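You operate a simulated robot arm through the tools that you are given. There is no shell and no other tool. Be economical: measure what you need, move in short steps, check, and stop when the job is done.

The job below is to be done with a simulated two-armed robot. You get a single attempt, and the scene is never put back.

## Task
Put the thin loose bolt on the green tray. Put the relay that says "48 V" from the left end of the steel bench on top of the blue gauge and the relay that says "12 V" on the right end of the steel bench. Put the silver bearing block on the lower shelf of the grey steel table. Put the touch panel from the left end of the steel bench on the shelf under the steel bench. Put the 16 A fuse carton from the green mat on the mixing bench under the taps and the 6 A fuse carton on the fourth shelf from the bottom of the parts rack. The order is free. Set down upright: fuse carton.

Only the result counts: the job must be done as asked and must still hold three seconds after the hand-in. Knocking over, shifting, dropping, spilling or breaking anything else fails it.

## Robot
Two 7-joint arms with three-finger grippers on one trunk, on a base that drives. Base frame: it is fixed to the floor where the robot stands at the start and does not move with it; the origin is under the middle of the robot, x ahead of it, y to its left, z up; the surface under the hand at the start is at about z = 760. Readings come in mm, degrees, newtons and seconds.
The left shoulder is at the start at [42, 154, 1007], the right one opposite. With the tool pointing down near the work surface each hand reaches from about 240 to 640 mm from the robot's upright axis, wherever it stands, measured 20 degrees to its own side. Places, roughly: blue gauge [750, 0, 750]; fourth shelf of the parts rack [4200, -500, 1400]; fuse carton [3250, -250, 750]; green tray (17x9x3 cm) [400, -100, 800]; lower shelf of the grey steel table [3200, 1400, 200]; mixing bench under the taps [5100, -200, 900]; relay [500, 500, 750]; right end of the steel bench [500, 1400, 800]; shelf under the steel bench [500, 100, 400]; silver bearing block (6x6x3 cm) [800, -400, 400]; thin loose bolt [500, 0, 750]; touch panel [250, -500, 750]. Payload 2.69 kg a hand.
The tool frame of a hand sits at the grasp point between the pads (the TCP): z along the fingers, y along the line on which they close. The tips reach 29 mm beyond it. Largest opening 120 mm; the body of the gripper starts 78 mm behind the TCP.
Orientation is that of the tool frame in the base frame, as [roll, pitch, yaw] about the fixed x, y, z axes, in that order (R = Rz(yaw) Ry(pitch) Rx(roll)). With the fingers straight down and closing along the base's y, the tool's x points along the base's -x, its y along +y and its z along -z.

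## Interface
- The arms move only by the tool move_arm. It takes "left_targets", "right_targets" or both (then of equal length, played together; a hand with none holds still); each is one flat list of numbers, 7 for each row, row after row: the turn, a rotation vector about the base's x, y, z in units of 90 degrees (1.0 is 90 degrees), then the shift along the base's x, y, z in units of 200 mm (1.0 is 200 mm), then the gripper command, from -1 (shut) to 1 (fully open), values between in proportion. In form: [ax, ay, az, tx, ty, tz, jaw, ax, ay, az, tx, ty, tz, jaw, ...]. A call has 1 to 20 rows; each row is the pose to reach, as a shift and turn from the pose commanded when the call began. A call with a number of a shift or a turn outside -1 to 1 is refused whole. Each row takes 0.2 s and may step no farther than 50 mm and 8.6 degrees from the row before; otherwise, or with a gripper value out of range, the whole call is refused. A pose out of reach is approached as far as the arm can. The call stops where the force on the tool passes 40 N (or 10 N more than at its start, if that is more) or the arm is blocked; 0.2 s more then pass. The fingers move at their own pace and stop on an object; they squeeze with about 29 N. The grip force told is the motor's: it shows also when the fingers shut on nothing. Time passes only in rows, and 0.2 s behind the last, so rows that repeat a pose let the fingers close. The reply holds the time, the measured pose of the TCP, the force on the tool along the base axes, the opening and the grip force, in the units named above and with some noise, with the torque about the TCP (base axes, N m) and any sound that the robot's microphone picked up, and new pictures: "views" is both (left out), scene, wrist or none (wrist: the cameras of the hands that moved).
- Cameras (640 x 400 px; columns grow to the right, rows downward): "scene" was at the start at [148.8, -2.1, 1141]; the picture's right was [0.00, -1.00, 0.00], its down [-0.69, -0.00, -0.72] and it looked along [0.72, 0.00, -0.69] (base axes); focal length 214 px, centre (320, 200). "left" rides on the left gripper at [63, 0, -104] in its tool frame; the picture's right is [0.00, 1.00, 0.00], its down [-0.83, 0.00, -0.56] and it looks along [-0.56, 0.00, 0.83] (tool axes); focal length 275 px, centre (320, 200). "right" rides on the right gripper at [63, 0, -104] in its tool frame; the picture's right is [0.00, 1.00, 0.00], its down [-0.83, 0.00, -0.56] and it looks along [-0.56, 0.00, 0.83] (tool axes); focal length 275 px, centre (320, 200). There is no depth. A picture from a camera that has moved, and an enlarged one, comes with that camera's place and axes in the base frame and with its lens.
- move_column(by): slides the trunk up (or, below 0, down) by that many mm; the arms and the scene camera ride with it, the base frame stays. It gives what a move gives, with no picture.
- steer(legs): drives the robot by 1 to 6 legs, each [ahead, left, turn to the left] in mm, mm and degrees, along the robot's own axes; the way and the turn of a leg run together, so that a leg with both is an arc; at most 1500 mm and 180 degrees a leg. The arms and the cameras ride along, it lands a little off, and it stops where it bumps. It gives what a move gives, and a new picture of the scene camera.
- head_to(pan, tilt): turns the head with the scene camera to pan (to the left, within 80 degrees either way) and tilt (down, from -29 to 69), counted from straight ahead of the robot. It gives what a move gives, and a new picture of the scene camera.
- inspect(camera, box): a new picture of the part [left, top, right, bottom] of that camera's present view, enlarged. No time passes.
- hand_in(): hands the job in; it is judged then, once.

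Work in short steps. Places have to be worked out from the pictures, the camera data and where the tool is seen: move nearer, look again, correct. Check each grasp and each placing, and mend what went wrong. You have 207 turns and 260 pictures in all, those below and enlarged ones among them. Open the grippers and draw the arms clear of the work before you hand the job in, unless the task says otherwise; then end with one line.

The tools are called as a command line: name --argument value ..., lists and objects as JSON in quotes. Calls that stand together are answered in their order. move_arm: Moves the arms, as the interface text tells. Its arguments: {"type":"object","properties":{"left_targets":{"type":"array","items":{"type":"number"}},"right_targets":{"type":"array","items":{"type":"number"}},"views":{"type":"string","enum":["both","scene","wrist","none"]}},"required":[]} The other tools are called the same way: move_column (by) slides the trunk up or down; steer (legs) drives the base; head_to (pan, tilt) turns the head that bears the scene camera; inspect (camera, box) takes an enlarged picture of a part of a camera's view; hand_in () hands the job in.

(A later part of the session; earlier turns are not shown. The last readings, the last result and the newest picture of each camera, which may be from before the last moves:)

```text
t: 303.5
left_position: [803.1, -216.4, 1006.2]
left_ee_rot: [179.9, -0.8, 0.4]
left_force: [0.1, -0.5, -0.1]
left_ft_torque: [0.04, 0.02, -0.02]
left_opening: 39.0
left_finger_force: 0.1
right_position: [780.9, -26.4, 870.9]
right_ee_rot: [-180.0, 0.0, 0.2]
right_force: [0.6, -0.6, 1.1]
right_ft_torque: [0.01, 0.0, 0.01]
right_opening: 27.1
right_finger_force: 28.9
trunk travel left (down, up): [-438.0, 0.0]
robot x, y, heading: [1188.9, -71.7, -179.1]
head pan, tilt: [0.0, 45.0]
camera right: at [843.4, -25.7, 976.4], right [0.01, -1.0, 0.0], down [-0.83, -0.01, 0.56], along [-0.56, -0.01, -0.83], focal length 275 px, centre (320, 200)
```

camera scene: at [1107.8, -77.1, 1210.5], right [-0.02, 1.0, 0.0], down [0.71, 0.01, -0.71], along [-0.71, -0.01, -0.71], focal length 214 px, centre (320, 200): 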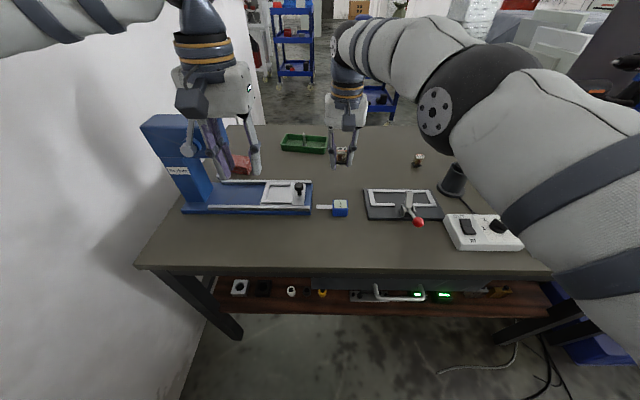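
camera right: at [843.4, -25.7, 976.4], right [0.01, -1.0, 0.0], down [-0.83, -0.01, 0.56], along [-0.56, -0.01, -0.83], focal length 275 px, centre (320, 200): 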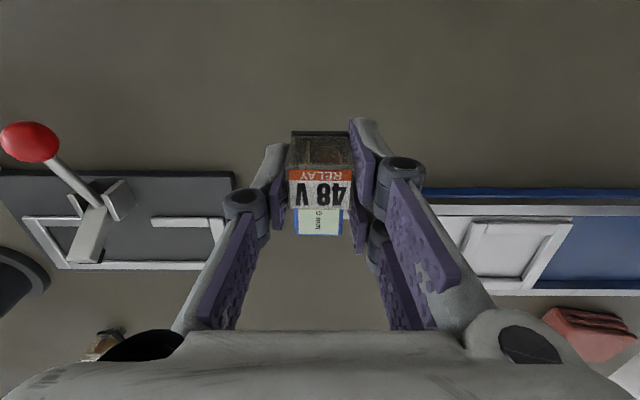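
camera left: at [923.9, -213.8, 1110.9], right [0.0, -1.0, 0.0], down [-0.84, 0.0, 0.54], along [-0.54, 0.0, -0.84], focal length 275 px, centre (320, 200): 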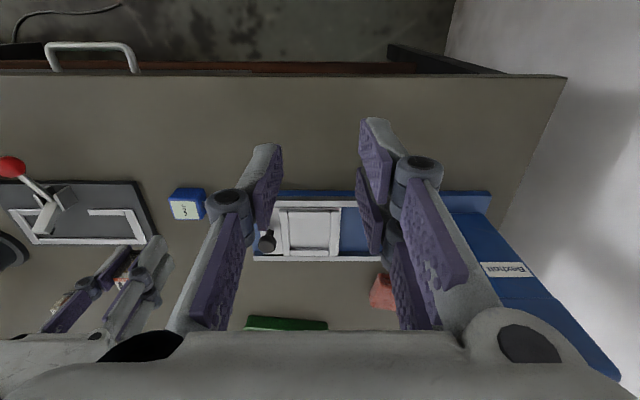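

Good grip. I'll move above the gauge and lower to just over its top.

move_arm --right_targets '[0, 0, 0, -0.2, 0, 0, -1, 0, 0, 0, -0.397, 0.003, 0, -1, 0, 0, 0, -0.397, 0.003, -0.1, -1, 0, 0, 0, -0.397, 0.003, -0.19, -1, 0, 0, 0, -0.397, 0.003, -0.19, -1]' --views "wrist"

inspect --camera "scene" --box '[290, 160, 390, 223]'

```text
t: 304.7
left_position: [804.4, -215.3, 1006.4]
left_ee_rot: [179.8, -0.8, 0.5]
left_force: [0.3, -0.1, 0.0]
left_ft_torque: [-0.01, -0.01, 0.01]
left_opening: 39.1
left_finger_force: 0.1
right_position: [701.3, -24.8, 832.4]
right_ee_rot: [-179.9, 0.0, 0.2]
right_force: [-0.1, 0.7, -0.4]
right_ft_torque: [-0.03, 0.03, -0.04]
right_opening: 27.1
right_finger_force: 29.0
trunk travel left (down, up): [-438.0, 0.0]
robot x, y, heading: [1192.0, -72.1, -179.2]
head pan, tilt: [0.0, 45.0]
camera right: at [763.7, -24.2, 937.4], right [0.01, -1.0, 0.0], down [-0.83, -0.01, 0.56], along [-0.56, 0.0, -0.83], focal length 275 px, centre (320, 200)
```

right: 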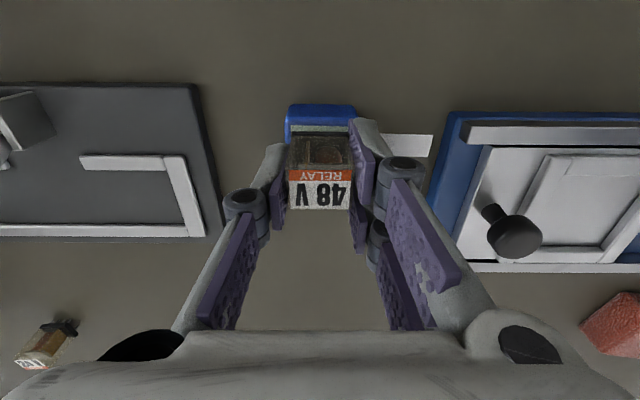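

```text
6.35 times, centred on (340, 192) of scene
camera zoom: at [1108.9, -77.1, 1210.6], right [-0.02, 1.0, 0.0], down [0.71, 0.01, -0.71], along [-0.71, -0.01, -0.71], focal length 1362 px, centre (193, 254)
```

zoom: 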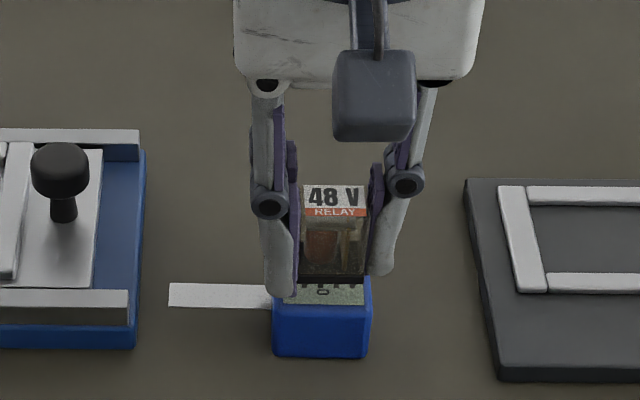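

It's aligned in depth, but the relay sits about 4 mm too far to +y. I'll correct that and lower to contact.

move_arm --right_targets '[0, 0, 0, 0.006, -0.02, 0, -1, 0, 0, 0, 0.006, -0.02, -0.015, -1, 0, 0, 0, 0.006, -0.02, -0.025, -1, 0, 0, 0, 0.006, -0.02, -0.034, -1, 0, 0, 0, 0.006, -0.02, -0.034, -1]' --views "none"

inspect --camera "scene" --box '[290, 160, 390, 223]'

```text
t: 305.9
left_position: [803.3, -216.3, 1005.5]
left_ee_rot: [180.0, -0.8, 0.5]
left_force: [0.3, -0.2, 0.9]
left_ft_torque: [0.03, -0.01, -0.03]
left_opening: 39.0
left_finger_force: 0.0
right_position: [702.9, -28.8, 827.7]
right_ee_rot: [-179.9, 0.1, 0.2]
right_force: [0.5, 0.5, -0.5]
right_ft_torque: [-0.03, -0.03, -0.03]
right_opening: 27.0
right_finger_force: 29.9
trunk travel left (down, up): [-438.0, 0.0]
robot x, y, heading: [1193.0, -72.8, -179.0]
head pan, tilt: [0.0, 45.0]
```

```text
6.35 times, centred on (340, 192) of scene
camera zoom: at [1108.7, -77.1, 1210.5], right [-0.02, 1.0, 0.0], down [0.71, 0.01, -0.71], along [-0.71, -0.01, -0.71], focal length 1362 px, centre (193, 254)
```

zoom: 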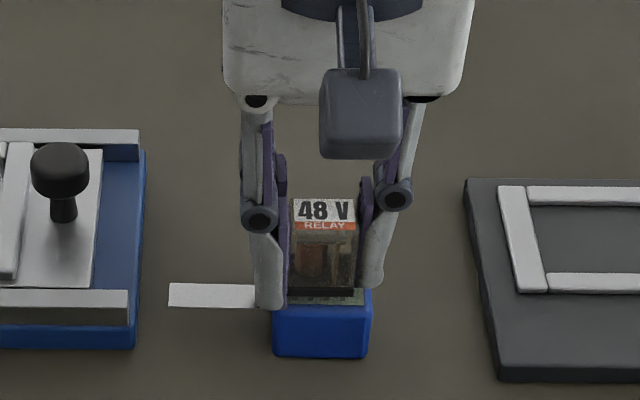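

Centred sideways. I'll nudge 3 mm away and lower until contact.

move_arm --right_targets '[0, 0, 0, -0.014, 0, 0, -1, 0, 0, 0, -0.014, 0, -0.01, -1, 0, 0, 0, -0.014, 0, -0.02, -1, 0, 0, 0, -0.014, 0, -0.03, -1, 0, 0, 0, -0.014, 0, -0.03, -1]' --views "none"

```text
t: 307.1
left_position: [804.6, -216.1, 1006.4]
left_ee_rot: [179.9, -0.8, 0.4]
left_force: [0.1, 0.8, -0.7]
left_ft_torque: [0.02, -0.02, 0.01]
left_opening: 39.2
left_finger_force: 0.1
right_position: [699.9, -29.1, 823.4]
right_ee_rot: [179.9, 0.2, 0.2]
right_force: [-0.3, 1.0, 11.6]
right_ft_torque: [0.01, -0.09, 0.02]
right_opening: 26.8
right_finger_force: 29.3
trunk travel left (down, up): [-438.0, 0.0]
robot x, y, heading: [1190.7, -73.2, -179.0]
head pan, tilt: [0.0, 45.0]
```

Contact at 11.6 N. I'll ease up 1 mm, open and rise.

move_arm --right_targets '[0, 0, 0, 0, 0, 0.006, -1, 0, 0, 0, 0, 0, 0.006, -0.7, 0, 0, 0, 0, 0, 0.006, -0.45, 0, 0, 0, 0, 0, 0.006, -0.3, 0, 0, 0, 0, 0, 0.15, -0.3, 0, 0, 0, 0, 0, 0.4, -0.3, 0, 0, 0, 0.2, 0, 0.5, -0.3, 0, 0, 0, 0.4, 0, 0.6, -0.3]' --views "none"

inspect --camera "scene" --box '[290, 160, 390, 223]'

```text
t: 308.9
left_position: [805.2, -215.3, 1007.3]
left_ee_rot: [179.9, -0.7, 0.5]
left_force: [-0.3, 0.4, 0.5]
left_ft_torque: [-0.01, 0.0, 0.0]
left_opening: 39.1
left_finger_force: 0.0
right_position: [784.1, -29.8, 943.3]
right_ee_rot: [-180.0, 0.0, 0.1]
right_force: [0.1, -0.4, 0.4]
right_ft_torque: [0.02, -0.01, 0.02]
right_opening: 42.2
right_finger_force: 0.0
trunk travel left (down, up): [-438.0, 0.0]
robot x, y, heading: [1189.9, -73.4, -179.1]
head pan, tilt: [0.0, 45.0]
```

```text
6.35 times, centred on (340, 192) of scene
camera zoom: at [1109.7, -77.0, 1210.7], right [-0.02, 1.0, 0.0], down [0.71, 0.01, -0.71], along [-0.71, -0.01, -0.71], focal length 1362 px, centre (193, 254)
```

zoom: 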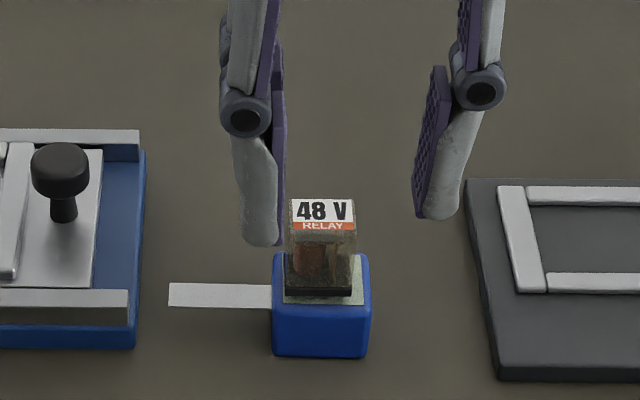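

The 48 V relay stands on the gauge. Next is the silver bearing block on the shelf. I'll back up, pitch the left hand 50° forward and lower the trunk.

steer --legs '[[-290, 80, -0.9]]'

move_arm --left_targets '[0, 0.094, 0, -0.1, 0, 0, 0, 0, 0.188, 0, -0.22, 0, 0, 0, 0, 0.282, 0, -0.34, 0, 0, 0, 0, 0.376, 0, -0.46, 0, -0.05, 0, 0, 0.47, 0, -0.58, 0, -0.1, 0, 0, 0.556, 0, -0.7, 0, -0.15, 0]' --views "none"

move_column --by -383

head_to --pan 15 --tilt 25

```text
t: 311.0
left_position: [1091.5, -288.2, 1006.5]
left_ee_rot: [179.9, -0.8, -0.2]
left_force: [0.0, -0.2, 0.8]
left_ft_torque: [0.01, 0.0, -0.01]
left_opening: 39.0
left_finger_force: 0.0
right_position: [1072.4, -102.4, 942.8]
right_ee_rot: [-180.0, 0.0, -0.5]
right_force: [-0.2, 0.1, -0.2]
right_ft_torque: [0.0, 0.03, -0.02]
right_opening: 41.8
right_finger_force: 0.1
trunk travel left (down, up): [-438.0, 0.0]
robot x, y, heading: [1479.2, -152.4, -179.6]
head pan, tilt: [0.0, 45.0]
camera scene: at [1397.9, -152.9, 1210.6], right [0.0, 1.0, 0.0], down [0.71, 0.0, -0.71], along [-0.71, 0.0, -0.71], focal length 214 px, centre (320, 200)
```

scene: 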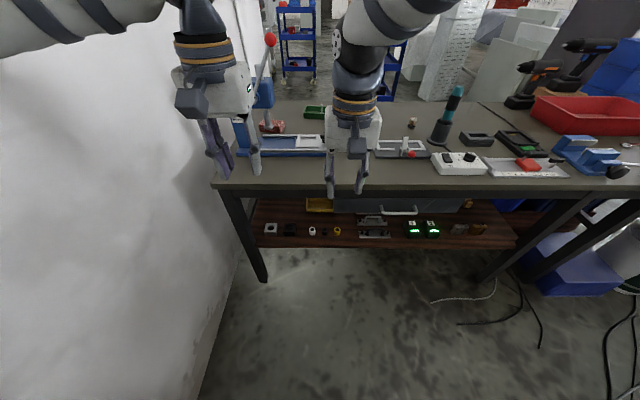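

```text
t: 312.4
left_position: [949.1, -288.7, 974.0]
left_ee_rot: [179.8, 49.2, -0.2]
left_force: [0.0, -0.3, -0.3]
left_ft_torque: [0.01, -0.03, -0.01]
left_opening: 60.2
left_finger_force: 0.0
right_position: [1072.4, -102.3, 940.9]
right_ee_rot: [179.8, 0.0, -0.4]
right_force: [0.4, 0.6, 1.0]
right_ft_torque: [0.0, 0.01, 0.02]
right_opening: 42.0
right_finger_force: 0.0
trunk travel left (down, up): [-438.0, 0.0]
robot x, y, heading: [1478.1, -151.9, -179.9]
head pan, tilt: [0.0, 45.0]
```

```text
t: 316.1
left_position: [951.0, -288.1, 592.7]
left_ee_rot: [179.9, 49.2, -0.2]
left_force: [0.7, -0.6, 0.1]
left_ft_torque: [-0.04, -0.01, -0.02]
left_opening: 60.3
left_finger_force: 0.1
right_position: [1095.5, -101.8, 374.4]
right_ee_rot: [-179.6, -29.5, -0.6]
right_force: [0.0, 0.0, 0.2]
right_ft_torque: [-0.01, 0.02, -0.02]
right_opening: 41.9
right_finger_force: 0.0
trunk travel left (down, up): [-55.0, 383.0]
robot x, y, heading: [1478.1, -149.1, -179.7]
head pan, tilt: [0.0, 45.0]
```

```text
t: 316.9
left_position: [950.2, -287.4, 592.1]
left_ee_rot: [179.9, 49.2, -0.1]
left_force: [0.0, 0.6, -0.4]
left_ft_torque: [0.03, 0.01, 0.0]
left_opening: 59.9
left_finger_force: 0.0
right_position: [1095.7, -102.2, 374.1]
right_ee_rot: [-179.5, -29.5, -0.5]
right_force: [-1.0, 0.9, 0.3]
right_ft_torque: [0.01, 0.0, 0.02]
right_opening: 42.2
right_finger_force: 0.0
trunk travel left (down, up): [-55.0, 383.0]
robot x, y, heading: [1474.8, -149.4, -179.6]
head pan, tilt: [15.0, 25.0]
camera scene: at [1218.9, -177.4, 821.9], right [-0.26, 0.96, 0.0], down [0.41, 0.11, -0.91], along [-0.87, -0.24, -0.42], focal length 214 px, centre (320, 200)
```

scene: 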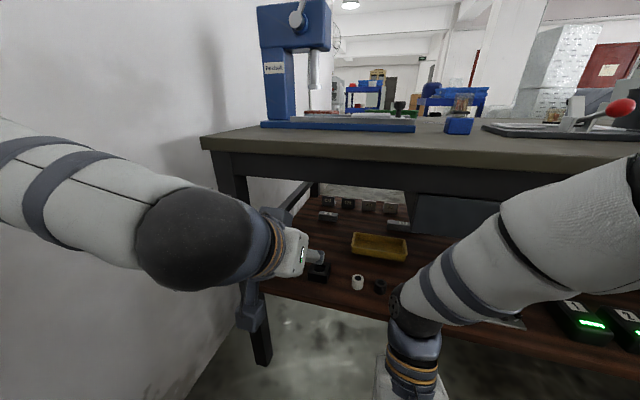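

Now I'll use the left wrist camera to see the bearing block.

move_arm --left_targets '[0, 0, 0, 0, -0.15, -0.15, 0.2, 0, 0, 0, 0, -0.3, -0.3, 0.2, 0, 0, 0, 0, -0.47, -0.45, 0.2, 0, 0, 0, 0, -0.47, -0.6, 0.2]' --views "wrist"

```text
t: 317.9
left_position: [951.9, -380.1, 473.6]
left_ee_rot: [179.4, 49.4, -0.4]
left_force: [-0.6, -0.6, 0.0]
left_ft_torque: [0.0, -0.01, -0.01]
left_opening: 72.3
left_finger_force: 0.1
right_position: [1097.2, -100.6, 375.5]
right_ee_rot: [180.0, -29.4, -0.3]
right_force: [-0.3, -0.3, -0.4]
right_ft_torque: [-0.03, 0.01, 0.04]
right_opening: 41.9
right_finger_force: 0.0
trunk travel left (down, up): [-55.0, 383.0]
robot x, y, heading: [1475.5, -144.8, -179.5]
head pan, tilt: [15.0, 25.0]
camera left: at [1071.2, -379.1, 494.4], right [0.0, -1.0, 0.01], down [-0.12, 0.01, 0.99], along [-0.99, 0.0, -0.12], focal length 275 px, centre (320, 200)
```

left: 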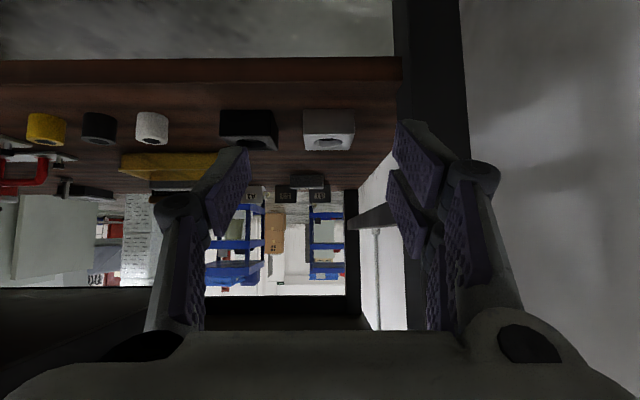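

inspect --camera "left" --box '[200, 60, 400, 185]'

```text
3.20 times, centred on (300, 122) of left
camera zoom: at [1071.2, -379.1, 494.4], right [0.0, -1.0, 0.01], down [-0.12, 0.01, 0.99], along [-0.99, 0.0, -0.12], focal length 881 px, centre (384, 448)
```

zoom: 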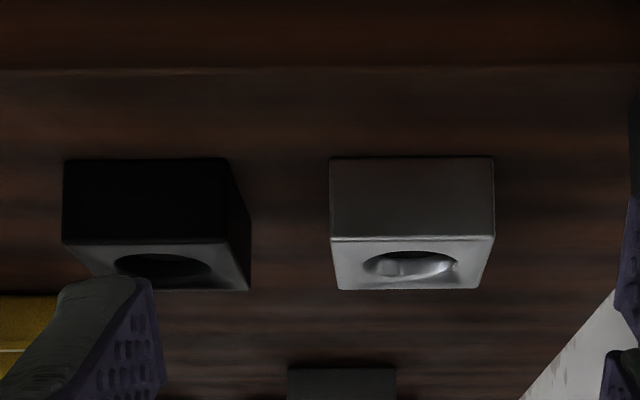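

I place the silver block at about x 729–788, y≈-389, on the shelf at z≈361. The right arm hangs low, so I'll drive only 80 mm and extend the left arm the rest.

move_arm --left_targets '[0, 0, 0, 0, -0.045, -0.13, 0.34, 0, 0, 0, 0, -0.045, -0.25, 0.34]' --views "none"

steer --legs '[[80, 0, -0.4]]'

move_arm --left_targets '[0, 0, 0, -0.15, 0, 0, 0.34, 0, 0, 0, -0.3, 0, 0, 0.34, 0, 0, 0, -0.45, 0, 0, 0.34]' --views "wrist"

```text
t: 318.5
left_position: [950.7, -393.8, 423.1]
left_ee_rot: [179.8, 49.2, -0.2]
left_force: [0.6, 0.4, 0.1]
left_ft_torque: [-0.01, 0.0, -0.01]
left_opening: 80.5
left_finger_force: 0.0
right_position: [1095.1, -104.0, 375.0]
right_ee_rot: [-179.5, -29.5, -0.6]
right_force: [-0.1, -0.2, -0.9]
right_ft_torque: [0.01, 0.03, 0.01]
right_opening: 42.1
right_finger_force: 0.0
trunk travel left (down, up): [-55.0, 383.0]
robot x, y, heading: [1477.7, -153.3, -179.6]
head pan, tilt: [15.0, 25.0]
```

```text
t: 319.5
left_position: [871.0, -389.0, 423.0]
left_ee_rot: [179.8, 49.3, -0.6]
left_force: [-0.3, -0.1, 0.0]
left_ft_torque: [0.01, -0.02, 0.01]
left_opening: 80.2
left_finger_force: 0.1
right_position: [1018.4, -99.1, 375.9]
right_ee_rot: [-179.6, -29.5, -1.0]
right_force: [-0.3, 0.3, -0.1]
right_ft_torque: [0.0, -0.04, 0.01]
right_opening: 42.1
right_finger_force: 0.0
trunk travel left (down, up): [-55.0, 383.0]
robot x, y, heading: [1398.3, -151.0, 180.2]
head pan, tilt: [15.0, 25.0]
camera scene: at [1140.7, -175.6, 822.0], right [-0.26, 0.97, 0.0], down [0.41, 0.11, -0.91], along [-0.88, -0.23, -0.42], focal length 214 px, centre (320, 200)
```

scene: 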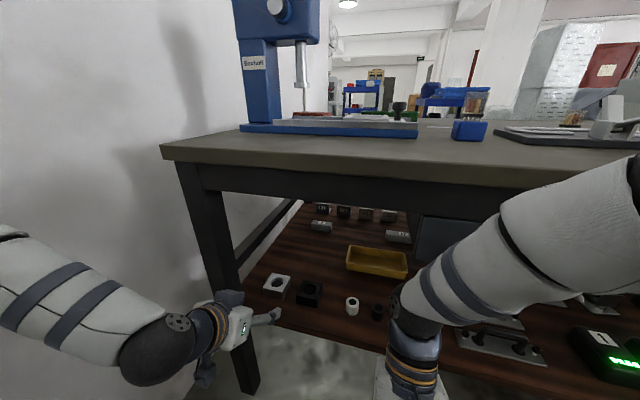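

```text
t: 320.3
left_position: [780.0, -388.6, 424.7]
left_ee_rot: [179.8, 49.2, -0.5]
left_force: [0.4, 0.0, 0.3]
left_ft_torque: [0.03, 0.0, 0.03]
left_opening: 80.2
left_finger_force: 0.1
right_position: [1017.5, -98.7, 375.4]
right_ee_rot: [-179.6, -29.5, -1.0]
right_force: [0.2, 0.1, 0.1]
right_ft_torque: [0.01, -0.06, 0.02]
right_opening: 42.0
right_finger_force: 0.1
trunk travel left (down, up): [-55.0, 383.0]
robot x, y, heading: [1398.4, -146.9, 180.0]
head pan, tilt: [15.0, 25.0]
camera left: at [899.5, -388.6, 444.2], right [-0.01, -1.0, 0.01], down [-0.12, 0.01, 0.99], along [-0.99, 0.01, -0.12], focal length 275 px, centre (320, 200)
```

left: 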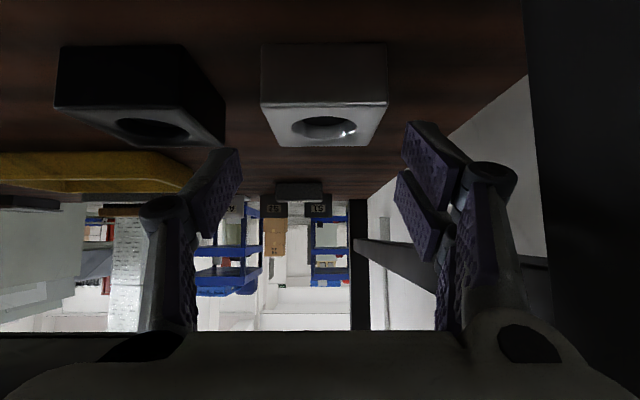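

The block is centred between the fingers. I'll move forward 15 mm, lower and close.

move_arm --left_targets '[0, 0, 0, -0.06, -0.005, -0.04, 0.34, 0, 0, 0, -0.075, -0.005, -0.11, 0.34, 0, 0, 0, -0.075, -0.005, -0.155, 0.34, 0, 0, 0, -0.075, -0.005, -0.155, -1, 0, 0, 0, -0.075, -0.005, -0.155, -1, 0, 0, 0, -0.075, -0.005, -0.155, -1]' --views "wrist"

```text
t: 321.7
left_position: [764.7, -389.5, 393.5]
left_ee_rot: [179.6, 49.6, -0.6]
left_force: [0.9, -6.1, 18.1]
left_ft_torque: [-0.19, 0.56, 0.19]
left_opening: 55.4
left_finger_force: 29.1
right_position: [1018.9, -97.8, 376.8]
right_ee_rot: [-179.7, -29.4, -1.1]
right_force: [0.1, -0.4, 0.6]
right_ft_torque: [0.03, 0.01, -0.04]
right_opening: 41.8
right_finger_force: 0.1
trunk travel left (down, up): [-55.0, 383.0]
robot x, y, heading: [1400.0, -149.6, 179.9]
head pan, tilt: [15.0, 25.0]
camera left: at [884.1, -390.2, 414.3], right [-0.01, -1.0, 0.01], down [-0.12, 0.01, 0.99], along [-0.99, 0.01, -0.12], focal length 275 px, centre (320, 200)
```

left: 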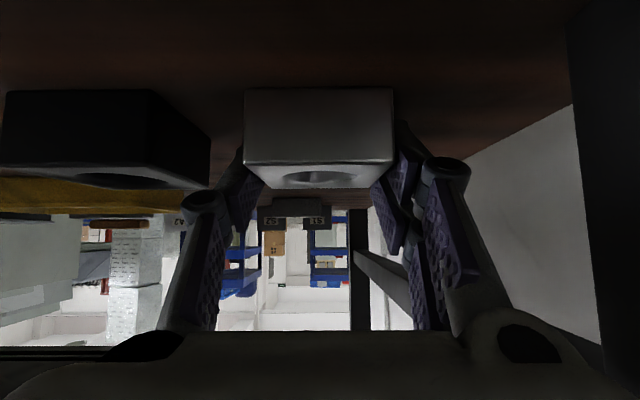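

Gripped at 55 mm. I'll lift and draw back out.

move_arm --left_targets '[0, 0, 0, 0, 0, 0.1, -1, 0, 0, 0, 0, 0, 0.25, -1, 0, 0, 0, 0.1, 0, 0.35, -1, 0, 0, 0, 0.3, 0, 0.35, -1, 0, 0, 0, 0.5, 0, 0.35, -1]' --views "wrist"

steer --legs '[[-350, -100, 0]]'

```text
t: 322.9
left_position: [866.8, -388.2, 461.8]
left_ee_rot: [179.6, 49.3, -0.7]
left_force: [-0.3, 1.2, -1.2]
left_ft_torque: [0.0, 0.0, 0.0]
left_opening: 55.4
left_finger_force: 28.9
right_position: [1017.5, -99.8, 375.0]
right_ee_rot: [-179.8, -29.4, -1.1]
right_force: [-0.1, 0.2, -0.7]
right_ft_torque: [-0.02, -0.03, -0.01]
right_opening: 42.2
right_finger_force: 0.1
trunk travel left (down, up): [-55.0, 383.0]
robot x, y, heading: [1402.4, -154.4, 179.8]
head pan, tilt: [15.0, 25.0]
camera left: at [986.2, -388.3, 482.8], right [-0.01, -1.0, 0.01], down [-0.12, 0.01, 0.99], along [-0.99, 0.01, -0.12], focal length 275 px, centre (320, 200)
```

left: 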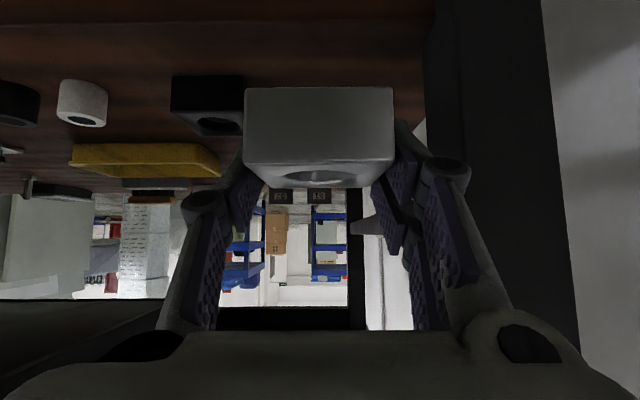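

```text
t: 325.2
left_position: [1206.8, -284.1, 462.1]
left_ee_rot: [179.9, 49.1, -1.2]
left_force: [0.6, 0.4, -1.4]
left_ft_torque: [0.01, -0.02, -0.01]
left_opening: 55.7
left_finger_force: 29.9
right_position: [1361.9, 2.7, 374.8]
right_ee_rot: [-179.7, -29.5, -1.6]
right_force: [0.5, -0.2, -0.3]
right_ft_torque: [-0.01, -0.07, 0.02]
right_opening: 41.7
right_finger_force: 0.0
trunk travel left (down, up): [-55.0, 383.0]
robot x, y, heading: [1745.3, -54.0, 179.2]
head pan, tilt: [15.0, 25.0]
camera scene: at [1484.0, -74.8, 821.9], right [-0.25, 0.97, 0.0], down [0.41, 0.1, -0.91], along [-0.88, -0.22, -0.42], focal length 214 px, centre (320, 200)
```

scene: 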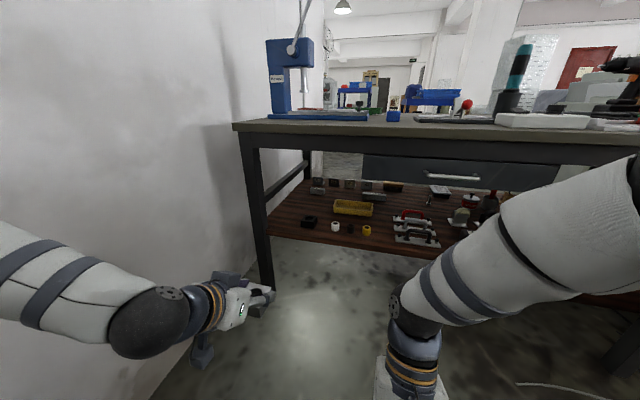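

The block is held. I'll raise the trunk, move away from the wall, turn round via +y, and approach the grey steel table at (2800+, 1140–1550).

move_column --by 320

steer --legs '[[0, -800, 0.8], [0, 0, -90], [0, 0, -90], [250, 600, 0]]'

head_to --pan 0 --tilt 30

```text
t: 328.4
left_position: [1207.2, -285.4, 781.6]
left_ee_rot: [179.8, 49.2, -1.2]
left_force: [0.1, 0.0, -2.4]
left_ft_torque: [0.02, 0.0, -0.01]
left_opening: 55.7
left_finger_force: 29.1
right_position: [1362.2, 3.0, 696.1]
right_ee_rot: [-179.6, -29.5, -1.6]
right_force: [-0.6, 0.3, -0.8]
right_ft_torque: [0.0, 0.0, -0.02]
right_opening: 42.2
right_finger_force: 0.0
trunk travel left (down, up): [-375.0, 63.0]
robot x, y, heading: [1742.5, -51.9, 179.2]
head pan, tilt: [15.0, 25.0]
```

```text
t: 347.1
left_position: [2494.1, 1601.5, 782.1]
left_ee_rot: [179.8, 49.1, -178.5]
left_force: [-0.4, 0.0, -1.9]
left_ft_torque: [-0.01, 0.01, 0.03]
left_opening: 55.5
left_finger_force: 28.5
right_position: [2354.3, 1306.8, 693.4]
right_ee_rot: [-179.7, -29.5, -178.8]
right_force: [-0.2, 0.4, -0.7]
right_ft_torque: [-0.01, -0.02, -0.02]
right_opening: 41.8
right_finger_force: 0.1
trunk travel left (down, up): [-375.0, 63.0]
robot x, y, heading: [1972.5, 1339.3, 1.9]
head pan, tilt: [15.0, 25.0]
camera scene: at [2126.8, 1368.3, 1170.0], right [0.29, -0.96, 0.0], down [-0.4, -0.12, -0.91], along [0.87, 0.27, -0.42], focal length 214 px, centre (320, 200)
```

scene: 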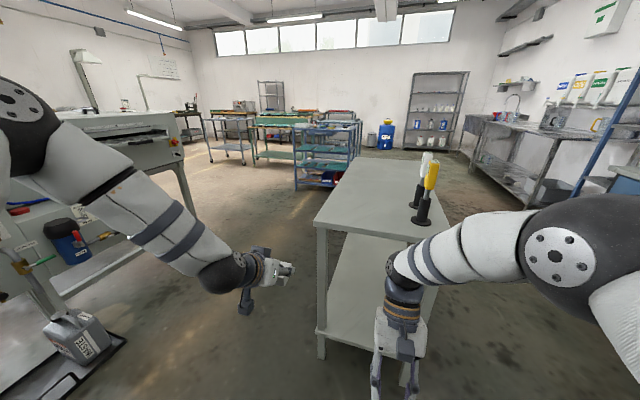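

```text
t: 347.9
left_position: [2495.0, 1600.2, 781.9]
left_ee_rot: [179.8, 49.3, -178.2]
left_force: [-0.3, -0.1, -2.4]
left_ft_torque: [0.03, 0.03, -0.01]
left_opening: 55.3
left_finger_force: 28.7
right_position: [2354.6, 1305.8, 695.1]
right_ee_rot: [-179.6, -29.6, -178.8]
right_force: [0.2, -0.7, -0.2]
right_ft_torque: [0.02, -0.01, 0.0]
right_opening: 42.4
right_finger_force: 0.1
trunk travel left (down, up): [-375.0, 63.0]
robot x, y, heading: [1971.0, 1338.0, 2.2]
head pan, tilt: [0.0, 30.0]
camera scene: at [2129.0, 1344.5, 1162.0], right [0.04, -1.0, 0.0], down [-0.5, -0.02, -0.87], along [0.87, 0.03, -0.5], focal length 214 px, centre (320, 200)
```

scene: 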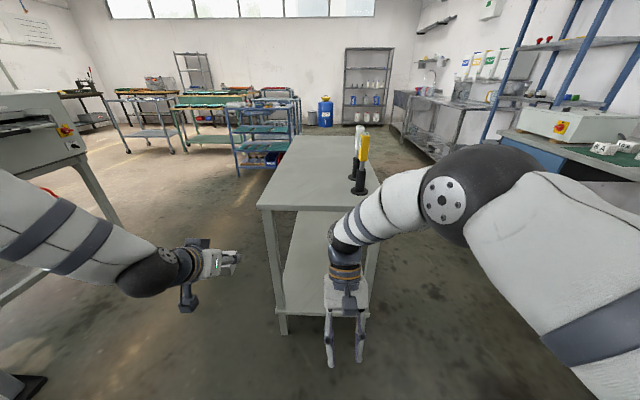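

The lower shelf of the grey table looks empty. First I'll lift the right hand up and out to the side so it clears the table when the trunk lowers.

move_arm --right_targets '[0, -0.05, 0, 0.05, -0.14, 0.14, -0.3, 0, -0.1, 0, 0.1, -0.28, 0.28, -0.3, 0, -0.15, 0, 0.15, -0.42, 0.42, -0.3, 0, -0.2, 0, 0.2, -0.56, 0.56, -0.3, 0, -0.25, 0, 0.25, -0.7, 0.7, -0.3, 0, -0.3, 0, 0.3, -0.85, 0.85, -0.3, 0, -0.328, 0, 0.35, -1.0, 1.0, -0.3]' --views "none"

steer --legs '[[200, -100, -2]]'

move_column --by -375

head_to --pan 0 --tilt 30

inspect --camera "left" --box '[0, 0, 640, 400]'

```text
t: 349.5
left_position: [2495.3, 1600.0, 782.1]
left_ee_rot: [179.7, 49.2, -178.4]
left_force: [-0.3, 1.0, -2.3]
left_ft_torque: [-0.01, 0.01, -0.03]
left_opening: 55.4
left_finger_force: 28.4
right_position: [2423.8, 1105.3, 894.5]
right_ee_rot: [-179.2, 0.1, -179.0]
right_force: [0.5, 0.4, 0.2]
right_ft_torque: [0.02, -0.01, 0.02]
right_opening: 41.8
right_finger_force: 0.0
trunk travel left (down, up): [-375.0, 63.0]
robot x, y, heading: [1969.5, 1347.9, 2.2]
head pan, tilt: [0.0, 30.0]
```

```text
t: 351.2
left_position: [2684.3, 1495.1, 776.8]
left_ee_rot: [-180.0, 48.5, -179.4]
left_force: [0.9, 0.4, -1.8]
left_ft_torque: [0.04, -0.01, 0.0]
left_opening: 55.7
left_finger_force: 29.3
right_position: [2601.6, 1000.3, 893.0]
right_ee_rot: [-179.0, -0.1, 179.3]
right_force: [0.3, 0.7, 0.4]
right_ft_torque: [-0.03, 0.03, 0.0]
right_opening: 42.0
right_finger_force: 0.1
trunk travel left (down, up): [-375.0, 63.0]
robot x, y, heading: [2155.8, 1251.4, 0.0]
head pan, tilt: [0.0, 30.0]
stopped in leg 1: the force on the tool passed its limit at 83 N (the readings are from after the stop); the commanded pose is now the measured one
camera scene: at [2314.8, 1249.6, 1162.0], right [0.0, -1.0, 0.0], down [-0.5, 0.0, -0.87], along [0.87, 0.0, -0.5], focal length 214 px, centre (320, 200)
```

scene: 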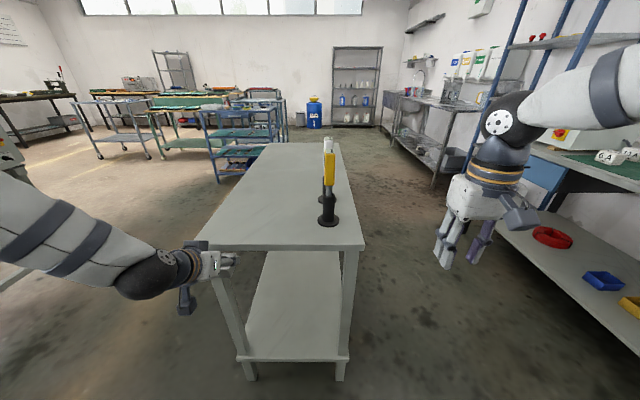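

```text
t: 354.8
left_position: [2684.9, 1494.9, 404.0]
left_ee_rot: [179.9, 48.6, -179.5]
left_force: [0.6, -0.4, -1.4]
left_ft_torque: [0.02, 0.04, 0.01]
left_opening: 55.5
left_finger_force: 29.0
right_position: [2602.5, 1000.6, 518.7]
right_ee_rot: [-179.0, 0.0, 179.2]
right_force: [0.0, 0.4, 0.0]
right_ft_torque: [-0.04, -0.01, -0.03]
right_opening: 41.8
right_finger_force: 0.0
trunk travel left (down, up): [0.0, 438.0]
robot x, y, heading: [2159.5, 1252.1, 0.3]
head pan, tilt: [0.0, 30.0]
```

```text
t: 355.4
left_position: [2685.0, 1494.8, 404.0]
left_ee_rot: [179.9, 48.4, -179.6]
left_force: [-0.9, -0.9, -2.3]
left_ft_torque: [-0.02, 0.01, 0.01]
left_opening: 55.6
left_finger_force: 29.3
right_position: [2602.5, 999.9, 519.2]
right_ee_rot: [-179.0, 0.0, 179.1]
right_force: [0.3, 0.3, 0.2]
right_ft_torque: [-0.01, 0.0, 0.0]
right_opening: 42.0
right_finger_force: 0.0
trunk travel left (down, up): [0.0, 438.0]
robot x, y, heading: [2157.8, 1253.3, -0.0]
head pan, tilt: [0.0, 30.0]
camera scene: at [2434.6, 1250.0, 770.1], right [0.0, -1.0, 0.0], down [-0.5, 0.0, -0.87], along [0.87, 0.0, -0.5], focal length 214 px, centre (320, 200)
```

scene: 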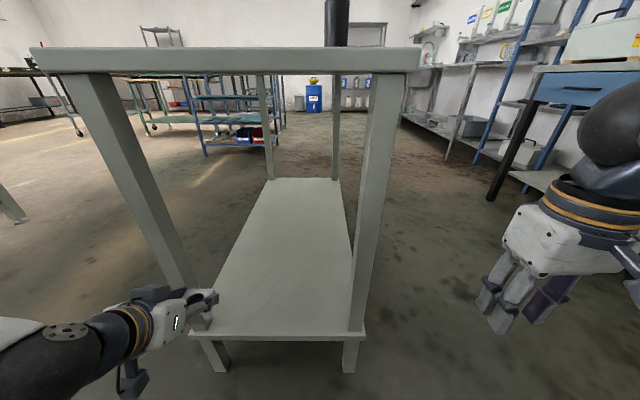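

```text
1.00 times, centred on (320, 200) of left (not enlarged: the box is as wide or as high as the picture)
camera zoom: at [2564.7, 1495.2, 425.9], right [-0.01, 1.0, 0.0], down [0.13, 0.0, 0.99], along [0.99, 0.01, -0.13], focal length 275 px, centre (320, 200)
```

zoom: 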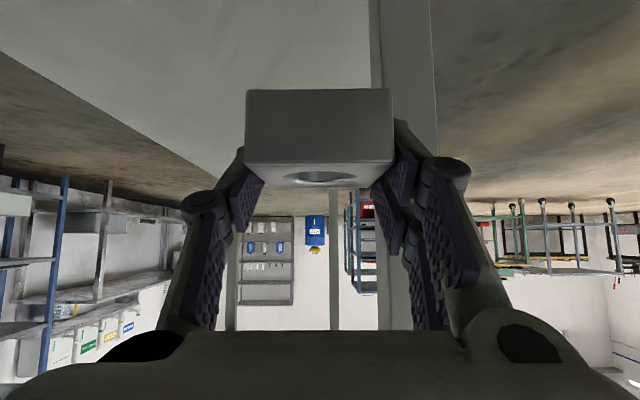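

The block brushed the table's top edge, but everything still stands. The shelf front is at x≈2735 and z≈205. I'll shift the left hand to y≈1385, clear of the leg, and lower towards the shelf level.

move_arm --left_targets '[0, 0, 0, -0.05, -0.15, -0.1, -1, 0, 0, 0, -0.1, -0.3, -0.2, -1, 0, 0, 0, -0.1, -0.45, -0.3, -1, 0, 0, 0, -0.1, -0.55, -0.45, -1, 0, 0, 0, -0.1, -0.55, -0.6, -1]' --views "wrist"

inspect --camera "scene" --box '[140, 250, 400, 400]'

```text
t: 356.6
left_position: [2664.9, 1384.7, 282.8]
left_ee_rot: [180.0, 48.5, -179.5]
left_force: [0.1, -0.4, -1.5]
left_ft_torque: [-0.02, -0.02, -0.01]
left_opening: 55.5
left_finger_force: 29.5
right_position: [2603.1, 1000.6, 517.9]
right_ee_rot: [-178.9, 0.0, 179.1]
right_force: [0.8, -0.3, 0.2]
right_ft_torque: [-0.03, -0.01, 0.02]
right_opening: 42.0
right_finger_force: 0.1
trunk travel left (down, up): [0.0, 438.0]
robot x, y, heading: [2159.8, 1252.5, 0.4]
head pan, tilt: [0.0, 30.0]
camera left: at [2545.4, 1385.5, 304.9], right [-0.01, 1.0, 0.0], down [0.13, 0.0, 0.99], along [0.99, 0.01, -0.13], focal length 275 px, centre (320, 200)
```

left: 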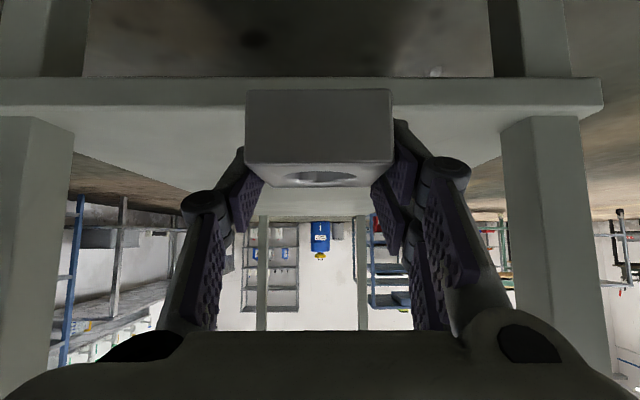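

```text
2.46 times, centred on (270, 325) of scene
camera zoom: at [2434.6, 1250.0, 770.1], right [0.0, -1.0, 0.0], down [-0.5, 0.0, -0.87], along [0.87, 0.0, -0.5], focal length 528 px, centre (443, -108)
```

zoom: 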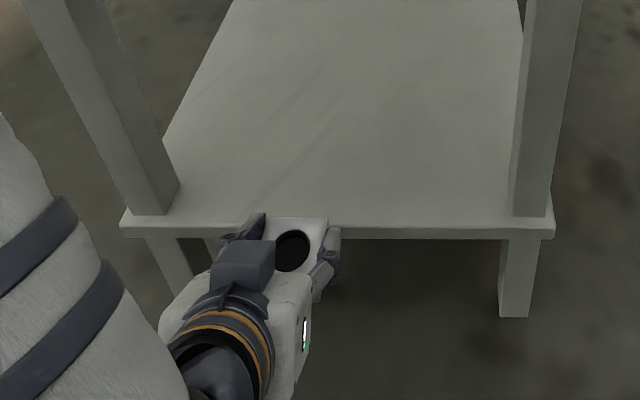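

The shelf top is at z≈212 and the block bottom at about 251. I'll drive 150 mm forward, then extend 50 mm.

steer --legs '[[150, 0, 0]]'

move_arm --left_targets '[0, 0, 0, 0.12, 0, 0, -1, 0, 0, 0, 0.25, 0, -0.05, -1, 0, 0, 0, 0.25, 0, -0.12, -1, 0, 0, 0, 0.25, 0, -0.16, -1]' --views "wrist"

```text
t: 357.9
left_position: [2774.3, 1388.2, 281.6]
left_ee_rot: [179.7, 47.8, -179.3]
left_force: [0.5, -0.2, -1.6]
left_ft_torque: [-0.01, 0.01, 0.0]
left_opening: 55.5
left_finger_force: 28.8
right_position: [2723.1, 1004.2, 522.7]
right_ee_rot: [-179.1, 0.7, -179.8]
right_force: [-0.7, 0.4, 0.2]
right_ft_torque: [0.02, -0.01, 0.0]
right_opening: 42.0
right_finger_force: 0.0
trunk travel left (down, up): [0.0, 438.0]
robot x, y, heading: [2279.3, 1249.9, 1.0]
head pan, tilt: [0.0, 30.0]
stopped in leg 1: the robot was blocked; the commanded pose is now the measured one
camera scene: at [2548.9, 1249.7, 772.7], right [0.02, -1.0, 0.0], down [-0.49, -0.01, -0.87], along [0.87, 0.02, -0.49], focal length 214 px, centre (320, 200)
```

scene: 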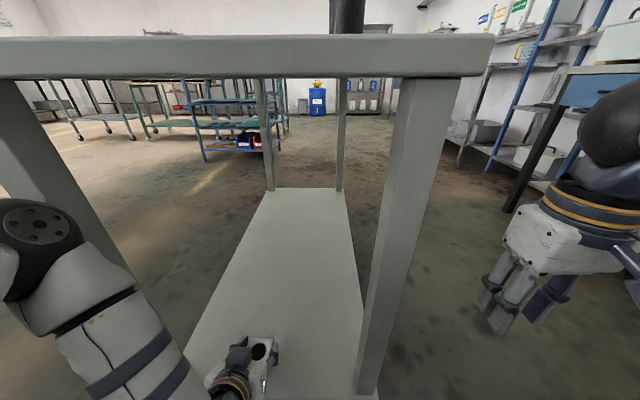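

```text
t: 358.9
left_position: [2828.4, 1396.0, 254.9]
left_ee_rot: [179.8, 48.7, -178.4]
left_force: [-7.5, 8.8, 34.8]
left_ft_torque: [0.63, -0.55, 0.28]
left_opening: 55.8
left_finger_force: 28.9
right_position: [2723.4, 1008.8, 526.4]
right_ee_rot: [-178.9, 0.9, -179.6]
right_force: [0.2, -0.2, 0.2]
right_ft_torque: [-0.02, 0.01, 0.03]
right_opening: 42.0
right_finger_force: 0.0
trunk travel left (down, up): [0.0, 438.0]
robot x, y, heading: [2282.6, 1249.4, 1.2]
head pan, tilt: [0.0, 30.0]
camera left: at [2708.3, 1394.6, 276.0], right [-0.03, 1.0, 0.01], down [0.13, 0.0, 0.99], along [0.99, 0.03, -0.13], focal length 275 px, centre (320, 200)
```

left: 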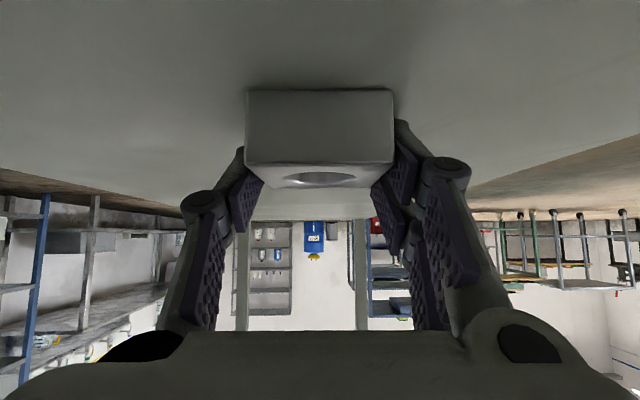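

The block is on the shelf (35 N up). I'll ease up slightly, release, and withdraw back along the fingers.

move_arm --left_targets '[0, 0, 0, 0, 0, 0.012, -1, 0, 0, 0, 0, 0, 0.012, 0, 0, 0, 0, 0, 0, 0.012, 0.4, 0, 0, 0, 0, 0, 0.012, 0.4, 0, 0, 0, -0.1, 0, 0.1, 0.4, 0, 0, 0, -0.25, 0, 0.22, 0.4, 0, 0, 0, -0.4, 0, 0.25, 0.4]' --views "wrist"

```text
t: 359.5
left_position: [2829.2, 1399.5, 253.5]
left_ee_rot: [179.8, 48.9, -178.1]
left_force: [1.7, -0.1, 2.3]
left_ft_torque: [0.08, -0.07, -0.07]
left_opening: 60.3
left_finger_force: 0.0
right_position: [2725.9, 1009.7, 522.7]
right_ee_rot: [-179.0, 0.5, -179.3]
right_force: [0.6, -0.2, -0.2]
right_ft_torque: [-0.02, 0.0, 0.02]
right_opening: 42.0
right_finger_force: 0.1
trunk travel left (down, up): [0.0, 438.0]
robot x, y, heading: [2278.3, 1249.9, 1.5]
head pan, tilt: [0.0, 30.0]
stopped in row 2 (left hand): the force on the tool passed its limit at 49 N (the readings are from after the stop); the commanded pose is now the measured one
camera left: at [2708.3, 1396.2, 275.1], right [-0.03, 1.0, 0.01], down [0.13, 0.0, 0.99], along [0.99, 0.03, -0.13], focal length 275 px, centre (320, 200)
```

left: 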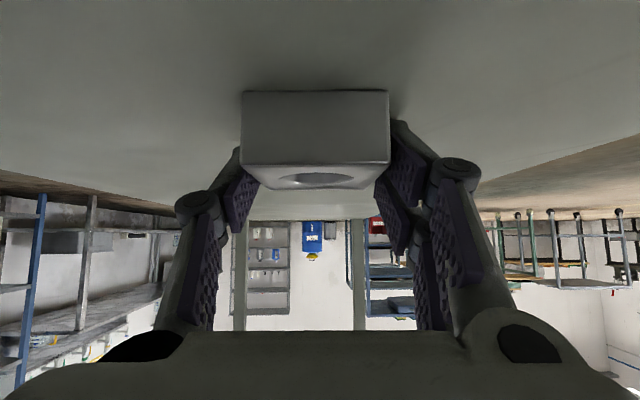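

Released. I'll open wider and withdraw.

move_arm --left_targets '[0, 0, 0, 0, 0, 0, 0.3, 0, 0, 0, 0, 0, 0.01, 0.35, 0, 0, 0, -0.1, 0, 0.09, 0.35, 0, 0, 0, -0.25, 0, 0.22, 0.35, 0, 0, 0, -0.4, 0, 0.25, 0.35]' --views "wrist"

steer --legs '[[-250, 0, 0]]'

```text
t: 360.7
left_position: [2750.9, 1409.2, 302.2]
left_ee_rot: [-179.5, 49.1, -176.5]
left_force: [-0.9, -0.8, 0.0]
left_ft_torque: [0.0, 0.02, -0.02]
left_opening: 81.0
left_finger_force: 0.1
right_position: [2728.2, 1017.4, 527.0]
right_ee_rot: [-178.7, 0.7, -179.1]
right_force: [0.7, 0.5, 0.1]
right_ft_torque: [-0.05, 0.02, -0.02]
right_opening: 42.0
right_finger_force: 0.1
trunk travel left (down, up): [0.0, 438.0]
robot x, y, heading: [2283.7, 1252.3, 1.6]
head pan, tilt: [0.0, 30.0]
camera left: at [2630.4, 1404.6, 324.2], right [-0.05, 1.0, 0.0], down [0.12, 0.01, 0.99], along [0.99, 0.05, -0.12], focal length 275 px, centre (320, 200)
```

left: 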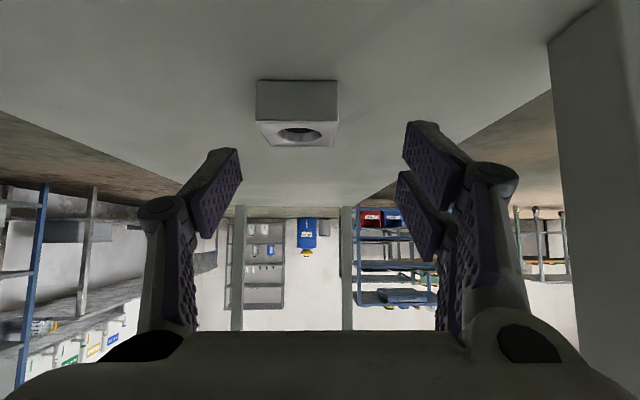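

```text
t: 362.5
left_position: [2503.8, 1387.4, 297.3]
left_ee_rot: [179.8, 48.1, -179.1]
left_force: [0.0, 0.3, -0.3]
left_ft_torque: [0.0, 0.0, 0.0]
left_opening: 81.0
left_finger_force: 0.2
right_position: [2478.0, 998.5, 520.5]
right_ee_rot: [-178.9, 0.2, 179.9]
right_force: [-0.7, -0.9, -0.7]
right_ft_torque: [-0.02, 0.03, 0.0]
right_opening: 41.9
right_finger_force: 0.0
trunk travel left (down, up): [0.0, 438.0]
robot x, y, heading: [2031.0, 1242.6, 0.9]
head pan, tilt: [0.0, 30.0]
camera scene: at [2307.8, 1246.7, 770.1], right [0.01, -1.0, 0.0], down [-0.5, -0.01, -0.87], along [0.87, 0.01, -0.5], focal length 214 px, centre (320, 200)
```

scene: 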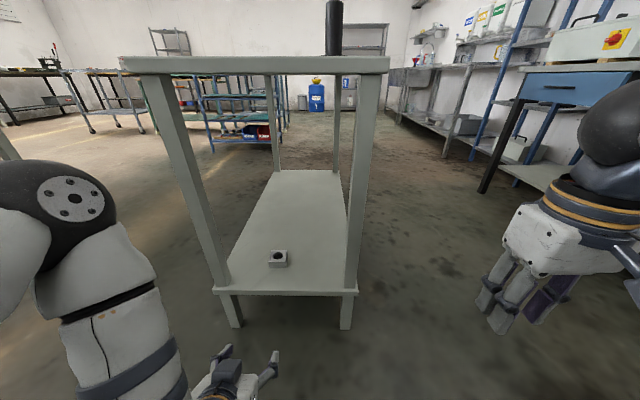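

The bearing block is on the lower shelf. I'll raise the trunk, restore the left hand, and go towards the green mat with the fuse cartons.

move_column --by 400

move_arm --left_targets '[0, 0.09, 0, -0.05, 0.05, 0.15, 0, 0, 0.18, 0, -0.1, 0.1, 0.3, 0, 0, 0.27, 0, -0.15, 0.15, 0.45, 0, 0, 0.36, 0, -0.2, 0.2, 0.6, 0, 0, 0.45, 0, -0.25, 0.2, 0.75, 0, 0, 0.534, 0, -0.3, 0.2, 0.9, 0]' --views "none"

steer --legs '[[0, -700, -1], [1000, 0, 0]]'

head_to --pan -50 --tilt 30

```text
t: 366.3
left_position: [2503.5, 1387.8, 695.8]
left_ee_rot: [179.9, 48.0, -178.9]
left_force: [0.6, 0.6, -1.0]
left_ft_torque: [0.01, -0.02, -0.01]
left_opening: 81.3
left_finger_force: 0.2
right_position: [2478.9, 998.7, 920.0]
right_ee_rot: [-179.1, 0.0, 179.9]
right_force: [0.6, -0.2, -0.6]
right_ft_torque: [0.0, 0.01, -0.01]
right_opening: 42.1
right_finger_force: 0.0
trunk travel left (down, up): [-400.0, 38.0]
robot x, y, heading: [2032.3, 1243.9, 0.9]
head pan, tilt: [0.0, 30.0]
```

```text
t: 367.7
left_position: [2444.4, 1428.1, 876.6]
left_ee_rot: [179.0, 0.2, -179.3]
left_force: [-0.1, 0.9, -0.5]
left_ft_torque: [0.0, 0.01, 0.02]
left_opening: 60.0
left_finger_force: 0.1
right_position: [2478.1, 998.6, 919.7]
right_ee_rot: [-179.0, 0.1, 179.8]
right_force: [0.2, -1.3, -1.0]
right_ft_torque: [0.0, 0.01, 0.01]
right_opening: 41.8
right_finger_force: 0.1
trunk travel left (down, up): [-400.0, 38.0]
robot x, y, heading: [2028.0, 1247.1, 0.7]
head pan, tilt: [0.0, 30.0]
```

```text
t: 378.3
left_position: [3434.9, 683.5, 876.0]
left_ee_rot: [179.1, 0.2, 178.4]
left_force: [0.5, 0.1, -0.2]
left_ft_torque: [-0.02, 0.01, 0.01]
left_opening: 59.9
left_finger_force: 0.0
right_position: [3450.7, 253.4, 920.3]
right_ee_rot: [-179.0, 0.1, 177.5]
right_force: [0.6, -0.2, 0.0]
right_ft_torque: [0.07, 0.0, -0.01]
right_opening: 41.9
right_finger_force: 0.0
trunk travel left (down, up): [-400.0, 38.0]
robot x, y, heading: [3016.3, 520.8, -1.3]
head pan, tilt: [0.0, 30.0]
camera scene: at [3152.3, 511.5, 1192.6], right [-0.03, -1.0, 0.0], down [-0.5, 0.01, -0.87], along [0.87, -0.02, -0.5], focal length 214 px, centre (320, 200)
```

scene: 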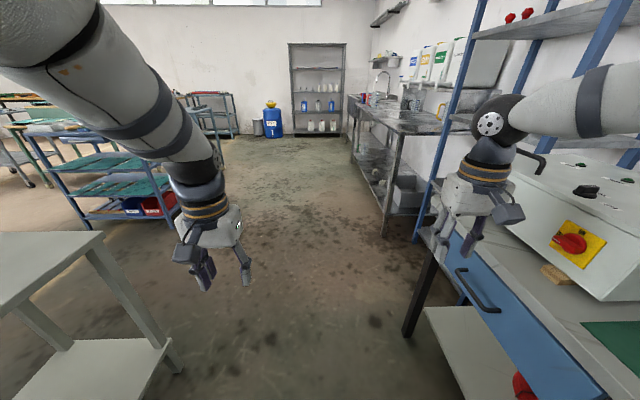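

```text
t: 379.5
left_position: [3434.2, 683.2, 877.2]
left_ee_rot: [179.1, 0.1, 178.6]
left_force: [0.6, 0.0, 0.3]
left_ft_torque: [-0.02, 0.03, 0.03]
left_opening: 60.1
left_finger_force: 0.1
right_position: [3450.2, 253.5, 919.5]
right_ee_rot: [-179.0, 0.1, 177.5]
right_force: [-1.2, 0.3, -1.0]
right_ft_torque: [0.03, -0.02, 0.0]
right_opening: 42.0
right_finger_force: 0.0
trunk travel left (down, up): [-400.0, 38.0]
robot x, y, heading: [3014.7, 519.9, -1.3]
head pan, tilt: [-50.0, 30.0]
camera scene: at [3118.1, 443.2, 1192.6], right [-0.78, -0.62, 0.0], down [-0.31, 0.39, -0.87], along [0.54, -0.68, -0.5], focal length 214 px, centre (320, 200)
```

scene: 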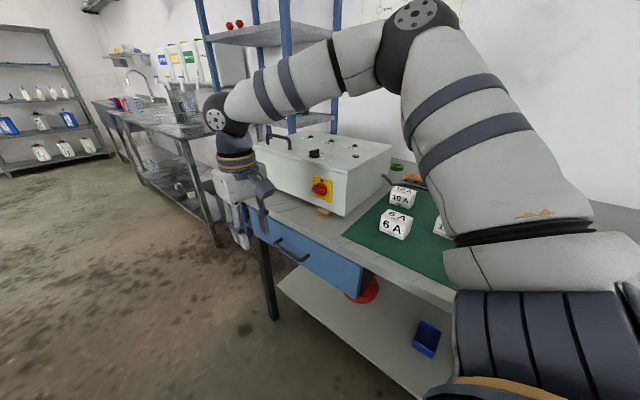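

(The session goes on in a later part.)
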